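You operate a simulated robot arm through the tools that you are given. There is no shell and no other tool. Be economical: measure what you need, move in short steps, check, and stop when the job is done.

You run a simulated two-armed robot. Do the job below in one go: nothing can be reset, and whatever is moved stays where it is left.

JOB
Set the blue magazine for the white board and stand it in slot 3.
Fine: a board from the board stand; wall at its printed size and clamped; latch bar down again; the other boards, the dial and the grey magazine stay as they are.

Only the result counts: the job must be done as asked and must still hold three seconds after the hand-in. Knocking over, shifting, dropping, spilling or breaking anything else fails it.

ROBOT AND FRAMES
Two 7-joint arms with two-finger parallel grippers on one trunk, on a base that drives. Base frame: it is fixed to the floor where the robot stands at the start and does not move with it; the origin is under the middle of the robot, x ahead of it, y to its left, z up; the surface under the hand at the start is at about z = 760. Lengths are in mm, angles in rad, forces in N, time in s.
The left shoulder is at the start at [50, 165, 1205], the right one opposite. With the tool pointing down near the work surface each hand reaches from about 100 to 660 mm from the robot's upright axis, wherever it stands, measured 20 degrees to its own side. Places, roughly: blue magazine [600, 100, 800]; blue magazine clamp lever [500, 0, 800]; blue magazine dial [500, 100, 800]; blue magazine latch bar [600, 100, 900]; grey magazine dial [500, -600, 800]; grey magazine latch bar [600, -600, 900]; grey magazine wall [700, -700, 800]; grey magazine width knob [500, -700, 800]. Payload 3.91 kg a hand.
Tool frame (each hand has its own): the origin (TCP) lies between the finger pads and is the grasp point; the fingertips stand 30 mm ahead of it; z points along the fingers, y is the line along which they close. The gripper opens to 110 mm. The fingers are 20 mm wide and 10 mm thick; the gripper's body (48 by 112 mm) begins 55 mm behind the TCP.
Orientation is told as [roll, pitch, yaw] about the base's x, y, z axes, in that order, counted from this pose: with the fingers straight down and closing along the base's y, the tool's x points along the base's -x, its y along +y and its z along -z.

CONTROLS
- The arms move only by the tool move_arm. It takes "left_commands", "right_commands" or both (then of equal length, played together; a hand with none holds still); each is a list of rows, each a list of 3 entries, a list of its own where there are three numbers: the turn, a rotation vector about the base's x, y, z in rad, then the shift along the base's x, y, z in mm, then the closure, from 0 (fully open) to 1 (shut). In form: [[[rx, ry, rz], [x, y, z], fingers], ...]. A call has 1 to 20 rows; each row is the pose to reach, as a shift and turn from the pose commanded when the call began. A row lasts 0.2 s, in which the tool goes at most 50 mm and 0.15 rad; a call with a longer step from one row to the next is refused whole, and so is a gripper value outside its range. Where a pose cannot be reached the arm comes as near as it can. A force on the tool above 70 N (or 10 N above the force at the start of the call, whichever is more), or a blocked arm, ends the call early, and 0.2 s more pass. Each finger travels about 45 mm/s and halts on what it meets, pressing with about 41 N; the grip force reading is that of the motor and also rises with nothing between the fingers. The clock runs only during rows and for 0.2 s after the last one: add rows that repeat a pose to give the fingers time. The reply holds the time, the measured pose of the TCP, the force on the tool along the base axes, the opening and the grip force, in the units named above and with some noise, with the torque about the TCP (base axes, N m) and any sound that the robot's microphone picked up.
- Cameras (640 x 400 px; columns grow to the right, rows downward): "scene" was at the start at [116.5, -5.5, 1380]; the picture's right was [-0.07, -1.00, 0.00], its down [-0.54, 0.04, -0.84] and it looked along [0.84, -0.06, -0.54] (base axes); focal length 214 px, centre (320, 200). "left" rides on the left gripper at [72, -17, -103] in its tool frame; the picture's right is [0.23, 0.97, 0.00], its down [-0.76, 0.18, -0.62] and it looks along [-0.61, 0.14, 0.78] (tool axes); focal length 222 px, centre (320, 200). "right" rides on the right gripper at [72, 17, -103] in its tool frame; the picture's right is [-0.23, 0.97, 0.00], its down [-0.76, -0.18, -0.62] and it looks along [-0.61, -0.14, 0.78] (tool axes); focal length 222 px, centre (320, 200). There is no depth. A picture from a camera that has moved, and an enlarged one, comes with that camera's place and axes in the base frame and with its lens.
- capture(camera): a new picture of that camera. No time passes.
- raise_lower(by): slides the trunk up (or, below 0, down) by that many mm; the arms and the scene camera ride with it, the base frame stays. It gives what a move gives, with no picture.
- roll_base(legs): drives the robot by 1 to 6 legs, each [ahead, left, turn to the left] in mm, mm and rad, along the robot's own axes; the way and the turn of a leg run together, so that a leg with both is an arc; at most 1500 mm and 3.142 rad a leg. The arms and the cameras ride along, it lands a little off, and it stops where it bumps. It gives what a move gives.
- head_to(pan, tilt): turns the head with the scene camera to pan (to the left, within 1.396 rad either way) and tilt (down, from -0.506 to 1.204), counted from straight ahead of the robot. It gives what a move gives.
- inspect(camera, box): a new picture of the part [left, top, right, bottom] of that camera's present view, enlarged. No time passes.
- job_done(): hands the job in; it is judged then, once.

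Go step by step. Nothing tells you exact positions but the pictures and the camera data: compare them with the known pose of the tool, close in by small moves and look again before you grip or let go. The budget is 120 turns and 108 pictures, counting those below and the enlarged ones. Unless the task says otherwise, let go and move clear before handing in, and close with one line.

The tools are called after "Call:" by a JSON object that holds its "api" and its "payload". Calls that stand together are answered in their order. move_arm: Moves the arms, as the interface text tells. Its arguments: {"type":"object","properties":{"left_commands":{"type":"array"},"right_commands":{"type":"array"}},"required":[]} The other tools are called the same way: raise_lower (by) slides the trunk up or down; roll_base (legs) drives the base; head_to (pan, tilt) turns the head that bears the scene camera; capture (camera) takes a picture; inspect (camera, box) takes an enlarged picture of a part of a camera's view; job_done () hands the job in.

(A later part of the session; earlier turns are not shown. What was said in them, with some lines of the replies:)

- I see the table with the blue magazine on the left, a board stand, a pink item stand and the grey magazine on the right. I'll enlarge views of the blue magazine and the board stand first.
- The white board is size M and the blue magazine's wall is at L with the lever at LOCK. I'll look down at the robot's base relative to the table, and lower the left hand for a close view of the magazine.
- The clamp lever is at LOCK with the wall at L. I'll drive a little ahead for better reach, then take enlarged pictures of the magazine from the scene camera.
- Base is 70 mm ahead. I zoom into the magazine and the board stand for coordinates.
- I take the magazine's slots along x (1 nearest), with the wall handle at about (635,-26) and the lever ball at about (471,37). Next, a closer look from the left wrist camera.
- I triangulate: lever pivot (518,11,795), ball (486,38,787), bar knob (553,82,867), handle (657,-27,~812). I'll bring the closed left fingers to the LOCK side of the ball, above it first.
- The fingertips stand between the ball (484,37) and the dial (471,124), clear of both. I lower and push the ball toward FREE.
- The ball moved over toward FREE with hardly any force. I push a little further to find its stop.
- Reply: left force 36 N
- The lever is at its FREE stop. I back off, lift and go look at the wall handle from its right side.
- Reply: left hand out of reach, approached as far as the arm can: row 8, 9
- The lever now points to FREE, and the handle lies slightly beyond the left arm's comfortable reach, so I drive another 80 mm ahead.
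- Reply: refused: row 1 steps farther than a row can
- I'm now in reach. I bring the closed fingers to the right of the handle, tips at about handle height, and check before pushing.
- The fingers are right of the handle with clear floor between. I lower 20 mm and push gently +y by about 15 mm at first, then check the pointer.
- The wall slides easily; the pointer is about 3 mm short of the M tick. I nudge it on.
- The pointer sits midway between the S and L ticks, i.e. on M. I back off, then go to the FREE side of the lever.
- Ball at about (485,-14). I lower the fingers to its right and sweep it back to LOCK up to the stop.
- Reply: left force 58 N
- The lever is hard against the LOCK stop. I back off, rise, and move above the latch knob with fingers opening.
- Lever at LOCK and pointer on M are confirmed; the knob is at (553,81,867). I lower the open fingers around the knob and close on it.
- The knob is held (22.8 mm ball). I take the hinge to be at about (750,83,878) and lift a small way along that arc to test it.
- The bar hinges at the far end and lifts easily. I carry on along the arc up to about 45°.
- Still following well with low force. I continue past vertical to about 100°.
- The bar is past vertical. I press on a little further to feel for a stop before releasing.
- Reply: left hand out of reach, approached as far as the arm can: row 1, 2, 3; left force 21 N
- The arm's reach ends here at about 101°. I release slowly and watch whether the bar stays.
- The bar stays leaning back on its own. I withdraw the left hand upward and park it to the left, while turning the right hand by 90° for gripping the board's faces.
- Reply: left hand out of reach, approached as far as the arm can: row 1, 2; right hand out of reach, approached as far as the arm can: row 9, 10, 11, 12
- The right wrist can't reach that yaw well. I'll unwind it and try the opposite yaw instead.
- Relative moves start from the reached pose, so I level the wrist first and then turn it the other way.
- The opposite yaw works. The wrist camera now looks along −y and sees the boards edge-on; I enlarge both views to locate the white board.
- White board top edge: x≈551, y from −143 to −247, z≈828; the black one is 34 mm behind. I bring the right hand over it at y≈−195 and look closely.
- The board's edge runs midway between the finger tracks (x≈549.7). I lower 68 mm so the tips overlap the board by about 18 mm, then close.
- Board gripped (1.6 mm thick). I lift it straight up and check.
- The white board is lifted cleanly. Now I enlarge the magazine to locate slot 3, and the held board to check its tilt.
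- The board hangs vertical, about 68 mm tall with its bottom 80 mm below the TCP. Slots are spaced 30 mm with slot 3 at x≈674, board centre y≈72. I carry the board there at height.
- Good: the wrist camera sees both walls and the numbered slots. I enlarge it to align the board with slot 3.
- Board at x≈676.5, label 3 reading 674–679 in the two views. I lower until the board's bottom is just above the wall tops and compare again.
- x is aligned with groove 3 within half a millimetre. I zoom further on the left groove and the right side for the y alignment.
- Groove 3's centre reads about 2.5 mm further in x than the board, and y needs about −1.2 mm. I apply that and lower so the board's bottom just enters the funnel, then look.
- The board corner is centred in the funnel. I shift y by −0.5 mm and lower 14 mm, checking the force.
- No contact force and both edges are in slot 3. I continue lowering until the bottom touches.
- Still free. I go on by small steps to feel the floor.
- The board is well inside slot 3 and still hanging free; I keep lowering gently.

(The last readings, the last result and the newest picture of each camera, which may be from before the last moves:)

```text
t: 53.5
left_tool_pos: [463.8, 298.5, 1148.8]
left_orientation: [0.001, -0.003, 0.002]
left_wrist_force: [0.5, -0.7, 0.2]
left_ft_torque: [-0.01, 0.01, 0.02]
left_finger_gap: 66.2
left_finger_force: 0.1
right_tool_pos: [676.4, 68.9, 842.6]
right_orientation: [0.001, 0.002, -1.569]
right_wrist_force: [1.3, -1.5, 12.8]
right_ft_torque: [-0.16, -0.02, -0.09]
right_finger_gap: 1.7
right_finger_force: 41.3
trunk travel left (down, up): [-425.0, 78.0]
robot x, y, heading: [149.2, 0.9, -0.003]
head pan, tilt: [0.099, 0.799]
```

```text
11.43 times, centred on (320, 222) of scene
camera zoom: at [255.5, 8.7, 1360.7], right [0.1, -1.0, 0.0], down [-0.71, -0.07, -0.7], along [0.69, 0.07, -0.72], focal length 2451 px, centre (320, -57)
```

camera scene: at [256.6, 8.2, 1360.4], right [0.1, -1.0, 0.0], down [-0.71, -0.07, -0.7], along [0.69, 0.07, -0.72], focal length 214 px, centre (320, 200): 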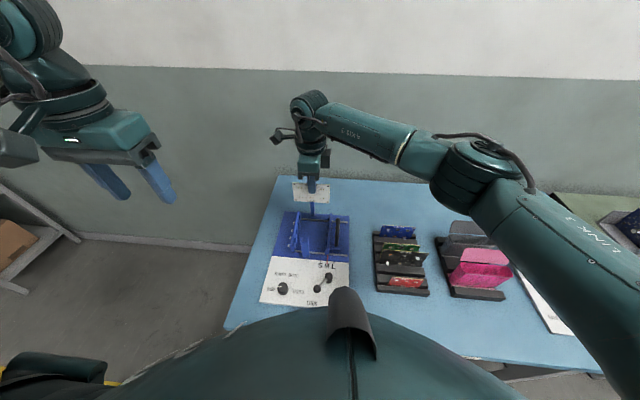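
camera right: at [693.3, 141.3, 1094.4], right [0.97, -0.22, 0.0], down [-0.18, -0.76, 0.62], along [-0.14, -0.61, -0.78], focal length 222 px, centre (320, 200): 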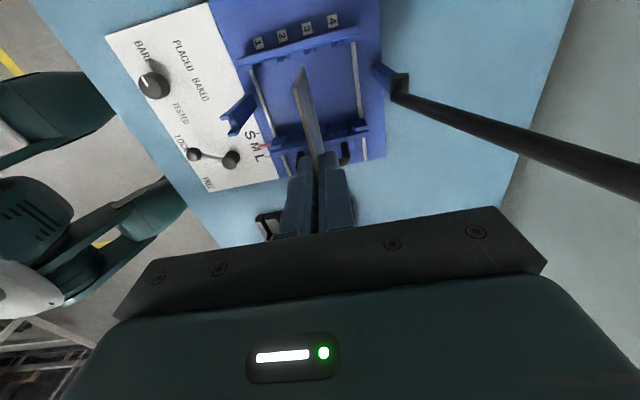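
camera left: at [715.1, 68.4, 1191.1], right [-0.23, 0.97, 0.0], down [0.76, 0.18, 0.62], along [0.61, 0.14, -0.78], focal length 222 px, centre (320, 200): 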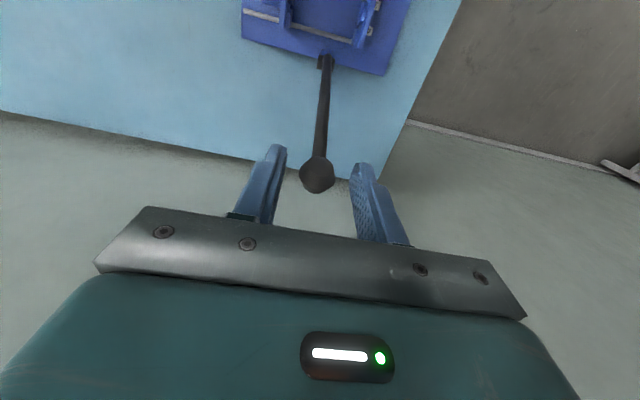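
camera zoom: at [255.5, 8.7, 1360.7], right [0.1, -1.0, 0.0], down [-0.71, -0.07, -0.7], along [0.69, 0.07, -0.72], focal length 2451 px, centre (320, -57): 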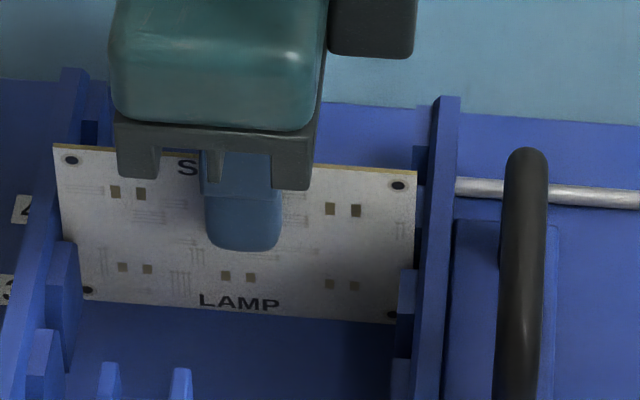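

The floor is felt (13 N upward): the board is seated. I ease off, open, and withdraw straight up.

Call:
{"api": "move_arm", "payload": {"right_commands": [[[0, 0, 0], [0, 0, 1], 1], [[0, 0, 0], [0, 0, 1], 0.9], [[0, 0, 0], [0, 0, 1], 0.8], [[0, 0, 0], [0, 0, 1], 0.75], [[0, 0, 0], [0, 0, 1], 0.75], [[0, 0, 0], [0, 0, 20], 0.75], [[0, 0, 0], [0, 0, 45], 0.75], [[0, 0, 0], [0, 0, 90], 0.75], [[0, 0, 0], [0, 0, 130], 0.75]]}}

Call:
{"api": "inspect", "payload": {"camera": "right", "box": [220, 0, 400, 180]}}

Call:
{"api": "inspect", "payload": {"camera": "scene", "box": [290, 195, 360, 265]}}

```text
t: 55.5
left_tool_pos: [465.6, 297.6, 1148.9]
left_orientation: [0.0, 0.0, -0.001]
left_wrist_force: [-0.4, -0.5, 0.2]
left_ft_torque: [0.02, 0.01, 0.0]
left_finger_gap: 65.8
left_finger_force: 0.2
right_tool_pos: [674.5, 67.0, 972.8]
right_orientation: [-0.001, 0.0, -1.57]
right_wrist_force: [0.5, -0.3, 0.5]
right_ft_torque: [0.01, 0.0, 0.0]
right_finger_gap: 27.6
right_finger_force: 0.0
trunk travel left (down, up): [-425.0, 78.0]
robot x, y, heading: [150.8, -1.0, -0.004]
head pan, tilt: [0.099, 0.799]
```

```text
2.22 times, centred on (310, 90) of right
camera zoom: at [692.4, 139.1, 1077.3], right [0.97, -0.23, 0.0], down [-0.18, -0.76, 0.62], along [-0.14, -0.61, -0.78], focal length 494 px, centre (342, 444)
```

zoom: 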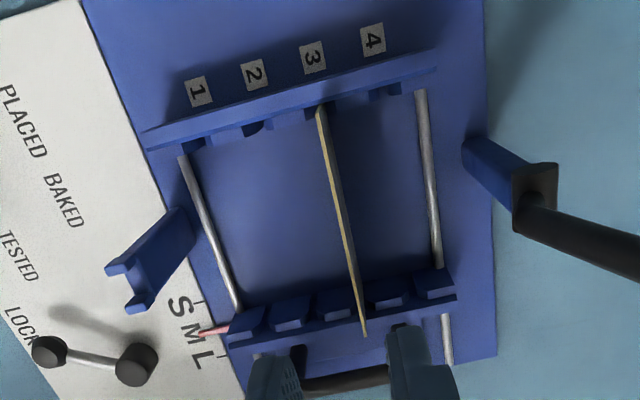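

```text
5.71 times, centred on (325, 230) of scene
camera zoom: at [256.3, 8.8, 1360.4], right [0.1, -1.0, 0.0], down [-0.71, -0.07, -0.7], along [0.69, 0.07, -0.72], focal length 1226 px, centre (291, 29)
```

zoom: 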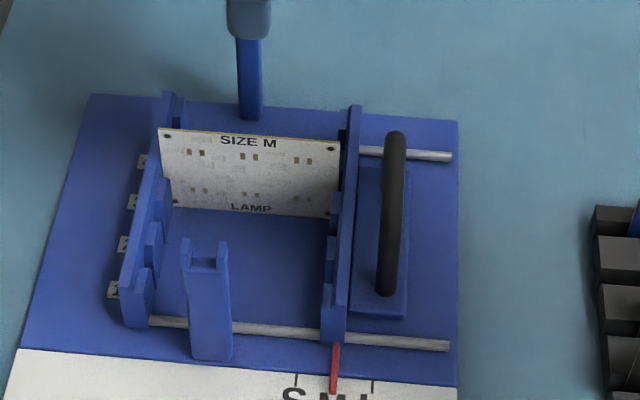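

The white board stands in slot 3 between both walls. I park the right hand and bring the left hand to the latch knob, fingers straddling it from the front.

Call:
{"api": "move_arm", "payload": {"right_commands": [[[0, 0, 0], [0, 0, 40], 0.75], [[0, 0, 0], [-20, -35, 60], 0.75], [[0, 0, 0], [-40, -70, 75], 0.75], [[0, 0, 0], [-60, -105, 90], 0.75], [[0, 0, 0], [-80, -145, 90], 0.75], [[0, 0, 0], [-100, -185, 90], 0.75], [[0, 0, 0], [-110, -225, 90], 0.75], [[0, 0, 0], [-120, -265, 90], 0.75]]}}

Call:
{"api": "move_arm", "payload": {"left_commands": [[[0, 0, 0], [35, -30, -5], 0.4], [[0, 0, 0], [70, -60, -10], 0.4], [[0, 0, 0], [105, -90, -20], 0.4], [[0, 0, 0], [140, -120, -30], 0.4], [[0, 0, 0], [170, -150, -40], 0.4], [[0, 0, 0], [195, -185, -50], 0.4], [[0, 0, 0], [215, -215, -58], 0.4], [[0, 0, 0], [235, -215, -60], 0.4]]}}

Call:
{"api": "capture", "payload": {"camera": "left"}}

Call:
{"api": "capture", "payload": {"camera": "scene"}}

```text
t: 57.3
left_tool_pos: [463.9, 297.1, 1147.9]
left_orientation: [0.0, 0.001, 0.0]
left_wrist_force: [0.5, 0.1, -0.1]
left_ft_torque: [0.02, -0.04, -0.01]
left_finger_gap: 66.3
left_finger_force: 0.0
right_tool_pos: [556.8, -194.1, 1063.9]
right_orientation: [0.002, 0.001, -1.566]
right_wrist_force: [-0.6, 0.4, -0.3]
right_ft_torque: [0.02, -0.02, -0.01]
right_finger_gap: 27.7
right_finger_force: 0.1
trunk travel left (down, up): [-425.0, 78.0]
robot x, y, heading: [149.2, -1.4, 0.002]
head pan, tilt: [0.099, 0.799]
```

```text
t: 59.1
left_tool_pos: [703.7, 84.1, 1088.1]
left_orientation: [0.0, 0.001, 0.0]
left_wrist_force: [-0.9, -0.7, 0.4]
left_ft_torque: [0.0, 0.02, -0.01]
left_finger_gap: 65.9
left_finger_force: 0.1
right_tool_pos: [555.8, -193.0, 1062.4]
right_orientation: [0.0, 0.0, -1.569]
right_wrist_force: [0.5, 0.2, 0.7]
right_ft_torque: [-0.01, 0.03, -0.01]
right_finger_gap: 27.5
right_finger_force: 0.0
trunk travel left (down, up): [-425.0, 78.0]
robot x, y, heading: [147.0, -1.6, -0.003]
head pan, tilt: [0.099, 0.799]
```

```text
37 pictures are left
camera left: at [631.2, 68.9, 1190.8], right [-0.23, 0.97, 0.0], down [0.76, 0.18, 0.62], along [0.61, 0.14, -0.78], focal length 222 px, centre (320, 200)
```

left: 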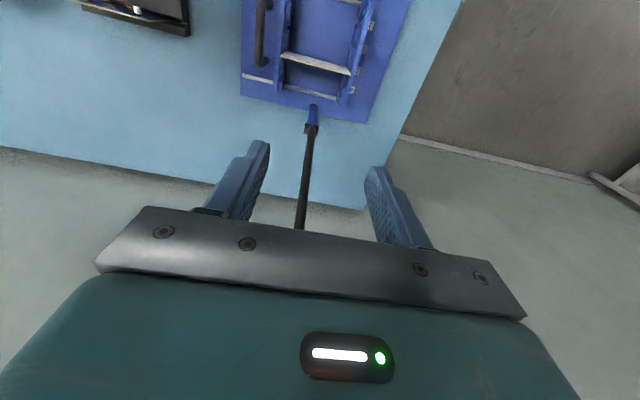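

```text
36 pictures are left
camera scene: at [256.7, 9.0, 1360.4], right [0.1, -1.0, 0.0], down [-0.71, -0.07, -0.7], along [0.69, 0.07, -0.72], focal length 214 px, centre (320, 200)
```

scene: 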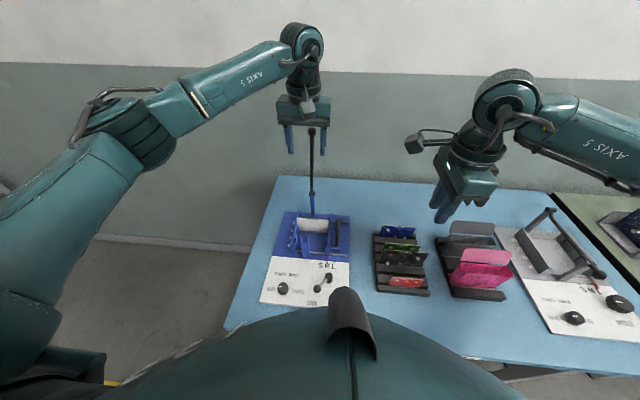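

The bar stands between the open fingers. I move forward around the knob.

Call:
{"api": "move_arm", "payload": {"left_commands": [[[0, 0, 0], [30, -1, 0], 0.4], [[0, 0, 0], [60, -1, 0], 0.4], [[0, 0, 0], [80, -1, 0], 0.4], [[0, 0, 0], [80, -1, 0], 0.4]]}}

Call:
{"api": "capture", "payload": {"camera": "left"}}

```text
t: 60.1
left_tool_pos: [781.4, 84.1, 1089.3]
left_orientation: [0.001, -0.001, -0.002]
left_wrist_force: [-0.7, -0.2, 0.4]
left_ft_torque: [-0.03, 0.0, 0.0]
left_finger_gap: 66.0
left_finger_force: 0.1
right_tool_pos: [556.2, -194.4, 1061.6]
right_orientation: [0.0, 0.001, -1.57]
right_wrist_force: [-0.4, 0.0, -0.2]
right_ft_torque: [0.01, 0.0, 0.04]
right_finger_gap: 27.5
right_finger_force: 0.0
trunk travel left (down, up): [-425.0, 78.0]
robot x, y, heading: [150.4, -1.0, -0.001]
head pan, tilt: [0.099, 0.799]
```

```text
35 pictures are left
camera left: at [709.3, 68.0, 1191.8], right [-0.23, 0.97, 0.0], down [0.76, 0.18, 0.62], along [0.61, 0.14, -0.78], focal length 222 px, centre (320, 200)
```

left: 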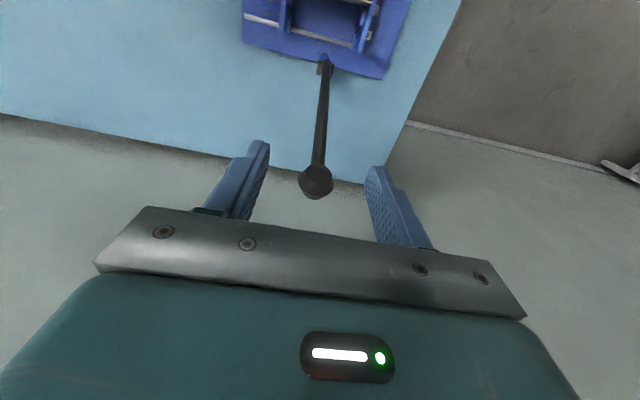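

The knob is slightly lower and ahead. I adjust a little and close.

Call:
{"api": "move_arm", "payload": {"left_commands": [[[0, 0, 0], [3, 0, -8], 0.5], [[0, 0, 0], [5, 0, -11], 0.6], [[0, 0, 0], [5, 0, -11], 0.8], [[0, 0, 0], [5, 0, -11], 1], [[0, 0, 0], [5, 0, -11], 1], [[0, 0, 0], [5, 0, -11], 1]]}}

Call:
{"api": "capture", "payload": {"camera": "left"}}

```text
t: 61.5
left_tool_pos: [788.7, 81.9, 1077.6]
left_orientation: [0.0, -0.001, 0.0]
left_wrist_force: [0.1, -0.4, -1.2]
left_ft_torque: [0.01, -0.07, -0.03]
left_finger_gap: 23.2
left_finger_force: 45.5
right_tool_pos: [556.7, -194.2, 1062.3]
right_orientation: [0.0, 0.0, -1.57]
right_wrist_force: [-0.5, -0.5, 0.1]
right_ft_torque: [-0.03, -0.01, -0.02]
right_finger_gap: 27.5
right_finger_force: 0.0
trunk travel left (down, up): [-425.0, 78.0]
robot x, y, heading: [144.4, 2.3, 0.002]
head pan, tilt: [0.099, 0.799]
```

```text
34 pictures are left
camera left: at [715.0, 67.0, 1180.8], right [-0.23, 0.97, 0.0], down [0.76, 0.18, 0.62], along [0.61, 0.14, -0.78], focal length 222 px, centre (320, 200)
```

left: 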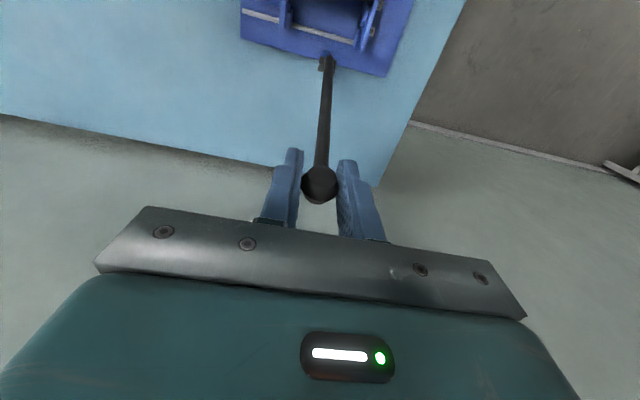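

The knob is gripped. I swing the bar back along the same arc, first down to about 45°.

Call:
{"api": "move_arm", "payload": {"left_commands": [[[0, 0, 0], [-12, 0, 2.2], 1], [[0, 0, 0], [-24, 0, 3.6], 1], [[0, 0, 0], [-41.6, 0, 4.4], 1], [[0, 0, 0], [-59, 0, 3.6], 1], [[0, 0, 0], [-76.3, 0, 1.4], 1], [[0, 0, 0], [-93.4, 0, -2.4], 1], [[0, 0, 0], [-110, 0, -7.7], 1], [[0, 0, 0], [-126, 0, -14.3], 1], [[0, 0, 0], [-141.6, 0, -22.4], 1], [[0, 0, 0], [-156.3, 0, -31.8], 1], [[0, 0, 0], [-170.2, 0, -42.4], 1], [[0, 0, 0], [-183, 0, -54.2], 1]]}}

Call:
{"api": "inspect", "payload": {"camera": "scene", "box": [250, 130, 380, 280]}}

```text
t: 64.1
left_tool_pos: [605.4, 81.7, 1024.0]
left_orientation: [-0.001, 0.001, 0.001]
left_wrist_force: [4.1, 0.1, 3.8]
left_ft_torque: [0.06, -1.18, -0.04]
left_finger_gap: 23.1
left_finger_force: 44.9
right_tool_pos: [556.5, -194.4, 1062.3]
right_orientation: [0.0, 0.0, -1.57]
right_wrist_force: [-0.2, -0.4, -0.1]
right_ft_torque: [0.01, -0.02, 0.02]
right_finger_gap: 27.5
right_finger_force: 0.0
trunk travel left (down, up): [-425.0, 78.0]
robot x, y, heading: [147.2, -0.4, -0.002]
head pan, tilt: [0.099, 0.799]
```

```text
2.67 times, centred on (315, 205) of scene
camera zoom: at [256.7, 8.9, 1360.4], right [0.1, -1.0, 0.0], down [-0.71, -0.07, -0.7], along [0.69, 0.07, -0.72], focal length 572 px, centre (333, 187)
```

zoom: 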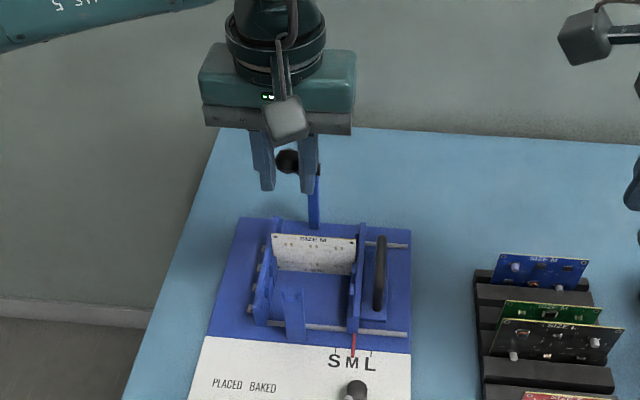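

Tracking well. I carry on down to just above closed.

Call:
{"api": "move_arm", "payload": {"left_commands": [[[0, 0, 0], [-11.8, 0, -12.8], 1], [[0, 0, 0], [-22.4, 0, -26.7], 1], [[0, 0, 0], [-31.8, 0, -41.4], 1], [[0, 0, 0], [-39.9, 0, -57], 1], [[0, 0, 0], [-46.5, 0, -73], 1], [[0, 0, 0], [-51.8, 0, -89.6], 1], [[0, 0, 0], [-55.6, 0, -106.7], 1], [[0, 0, 0], [-57.8, 0, -124], 1], [[0, 0, 0], [-58.6, 0, -141.4], 1], [[0, 0, 0], [-58.3, 0, -152], 1]]}}

Call:
{"api": "inspect", "payload": {"camera": "scene", "box": [270, 180, 370, 280]}}

Call:
{"api": "capture", "payload": {"camera": "left"}}

```text
t: 66.3
left_tool_pos: [545.0, 82.7, 871.5]
left_orientation: [0.001, 0.001, 0.001]
left_wrist_force: [-6.1, 1.8, 5.8]
left_ft_torque: [-0.02, -1.25, 0.04]
left_finger_gap: 22.8
left_finger_force: 45.0
right_tool_pos: [554.1, -193.9, 1063.3]
right_orientation: [0.002, 0.0, -1.569]
right_wrist_force: [-0.4, -0.1, 0.1]
right_ft_torque: [-0.02, 0.04, 0.02]
right_finger_gap: 27.6
right_finger_force: 0.0
trunk travel left (down, up): [-425.0, 78.0]
robot x, y, heading: [149.6, 1.8, 0.0]
head pan, tilt: [0.099, 0.799]
```

```text
4.00 times, centred on (320, 230) of scene
camera zoom: at [255.3, 9.0, 1360.5], right [0.1, -1.0, 0.0], down [-0.71, -0.07, -0.7], along [0.69, 0.07, -0.72], focal length 858 px, centre (320, 80)
```

zoom: 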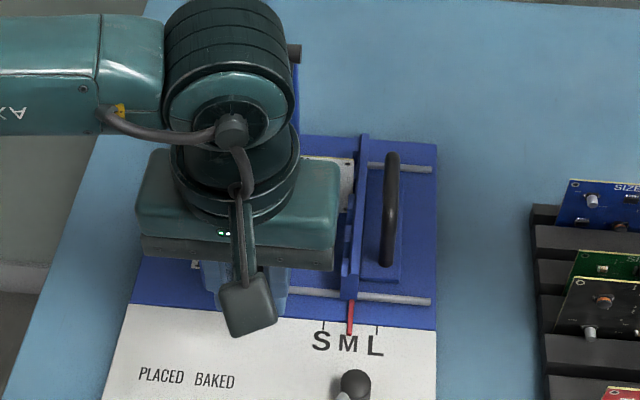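

```text
31 pictures are left
camera left: at [472.8, 67.0, 975.4], right [-0.23, 0.97, 0.0], down [0.76, 0.18, 0.62], along [0.61, 0.14, -0.78], focal length 222 px, centre (320, 200)
```

left: 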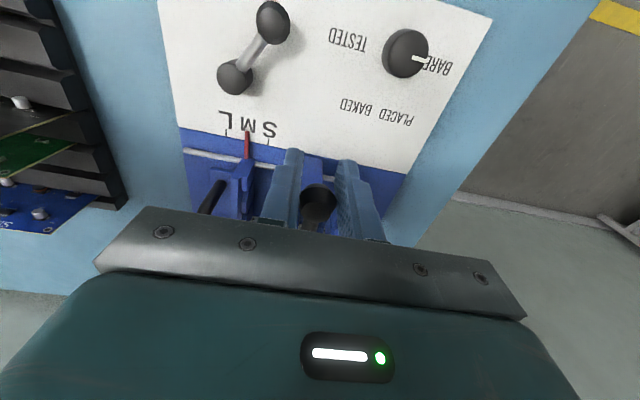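

The knob sits about 8 mm above the TCP in this grip, so roughly 12 mm remain. I press down gently until it seats.

Call:
{"api": "move_arm", "payload": {"left_commands": [[[0, 0, 0], [1, 0, -4], 1], [[0, 0, 0], [2, 0, -8], 1], [[0, 0, 0], [3, 0, -12], 1], [[0, 0, 0], [3, 0, -15], 1]]}}

Call:
{"api": "capture", "payload": {"camera": "left"}}

```text
t: 67.3
left_tool_pos: [546.7, 82.2, 859.2]
left_orientation: [-0.001, -0.005, -0.002]
left_wrist_force: [-21.0, 5.6, 26.3]
left_ft_torque: [-0.01, -0.25, 0.09]
left_finger_gap: 22.7
left_finger_force: 45.1
right_tool_pos: [554.4, -193.7, 1064.4]
right_orientation: [0.003, 0.0, -1.569]
right_wrist_force: [0.2, 0.1, 0.0]
right_ft_torque: [-0.01, -0.01, 0.01]
right_finger_gap: 27.5
right_finger_force: 0.1
trunk travel left (down, up): [-425.0, 78.0]
robot x, y, heading: [150.5, -1.6, -0.003]
head pan, tilt: [0.099, 0.799]
```

```text
30 pictures are left
camera left: at [474.5, 67.2, 962.4], right [-0.23, 0.97, 0.0], down [0.76, 0.18, 0.62], along [0.61, 0.14, -0.78], focal length 222 px, centre (320, 200)
```

left: 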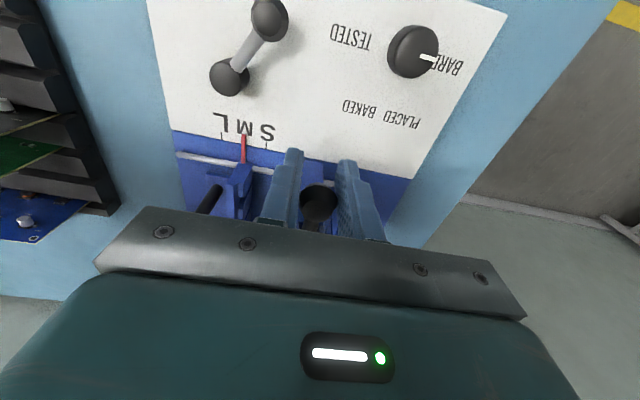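

The bar resists with 26 N: it is down on its rest. I open the fingers and withdraw straight up and back.

Call:
{"api": "move_arm", "payload": {"left_commands": [[[0, 0, 0], [0, 0, 1], 0.9], [[0, 0, 0], [0, 0, 1], 0.7], [[0, 0, 0], [0, 0, 1], 0.55], [[0, 0, 0], [0, 0, 1], 0.5], [[0, 0, 0], [0, 0, 25], 0.5], [[0, 0, 0], [0, 0, 60], 0.5], [[0, 0, 0], [-20, 20, 100], 0.5], [[0, 0, 0], [-45, 50, 130], 0.5], [[0, 0, 0], [-70, 85, 155], 0.5], [[0, 0, 0], [-90, 125, 170], 0.5], [[0, 0, 0], [-100, 165, 180], 0.5]]}}

Call:
{"api": "inspect", "payload": {"camera": "scene", "box": [260, 180, 370, 310]}}

Call:
{"api": "capture", "payload": {"camera": "scene"}}

```text
t: 69.7
left_tool_pos: [448.9, 246.5, 1035.2]
left_orientation: [-0.001, -0.001, -0.002]
left_wrist_force: [0.6, 0.3, -0.1]
left_ft_torque: [-0.03, -0.03, 0.01]
left_finger_gap: 55.0
left_finger_force: 0.0
right_tool_pos: [556.7, -193.6, 1062.7]
right_orientation: [-0.002, -0.001, -1.569]
right_wrist_force: [0.3, 0.7, -0.2]
right_ft_torque: [-0.03, -0.05, 0.0]
right_finger_gap: 27.7
right_finger_force: 0.1
trunk travel left (down, up): [-425.0, 78.0]
robot x, y, heading: [151.0, -2.6, -0.003]
head pan, tilt: [0.099, 0.799]
```

```text
3.08 times, centred on (315, 245) of scene
camera zoom: at [255.9, 9.4, 1360.5], right [0.1, -1.0, 0.0], down [-0.71, -0.07, -0.7], along [0.69, 0.07, -0.72], focal length 660 px, centre (335, 62)
```

zoom: 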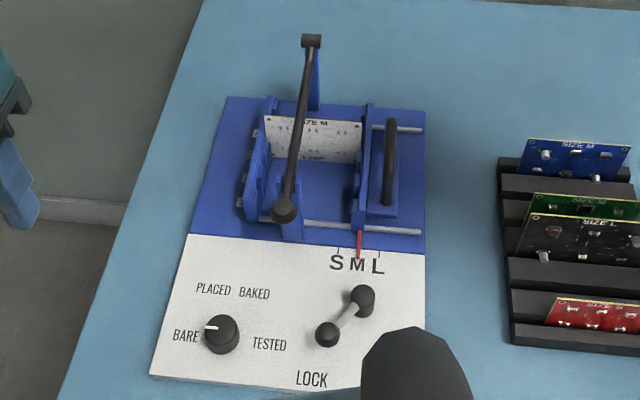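

```text
28 pictures are left
camera scene: at [255.9, 9.4, 1360.5], right [0.1, -1.0, 0.0], down [-0.71, -0.07, -0.7], along [0.69, 0.07, -0.72], focal length 214 px, centre (320, 200)
```

scene: 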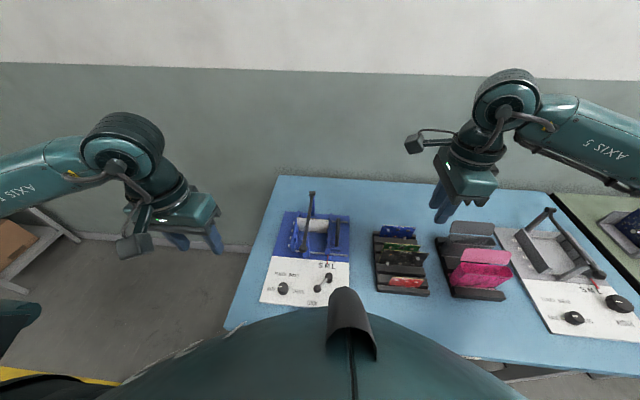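

The bar is down, lever at LOCK, board in slot 3. I check the fork/knob and the pointer in close-up.

Call:
{"api": "inspect", "payload": {"camera": "scene", "box": [296, 225, 346, 270]}}

Call:
{"api": "inspect", "payload": {"camera": "left", "box": [0, 0, 320, 220]}}

```text
8.89 times, centred on (321, 248) of scene
camera zoom: at [255.9, 9.4, 1360.5], right [0.1, -1.0, 0.0], down [-0.71, -0.07, -0.7], along [0.69, 0.07, -0.72], focal length 1906 px, centre (311, -222)
```

zoom: 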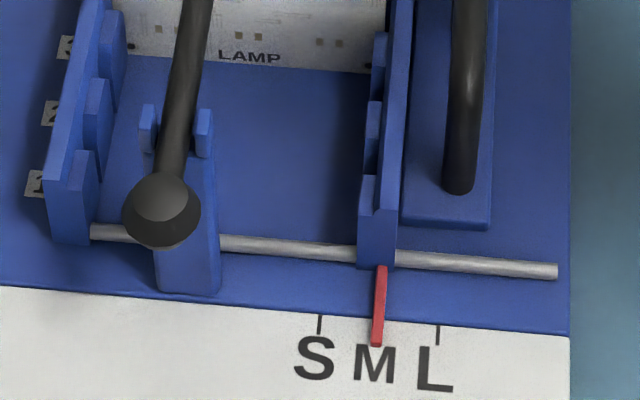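

```text
1.82 times, centred on (160, 110) of left
camera zoom: at [376.0, 231.9, 1138.9], right [-0.23, 0.97, 0.0], down [0.76, 0.18, 0.62], along [0.61, 0.14, -0.78], focal length 404 px, centre (611, 364)
```

zoom: 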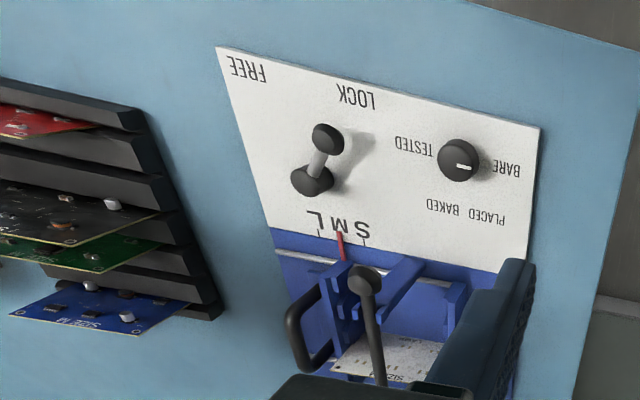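

Everything checks out: the pointer is on M, the lever is at LOCK, the bar knob is back at its original place, the white board is in slot 3, and the dial is unchanged. Both hands are clear.

Call:
{"api": "job_done", "payload": {}}

```text
The job is handed in.
```

The blue magazine's wall is set to M and clamped, the white board stands in slot 3 with the latch bar down, and nothing else was moved.
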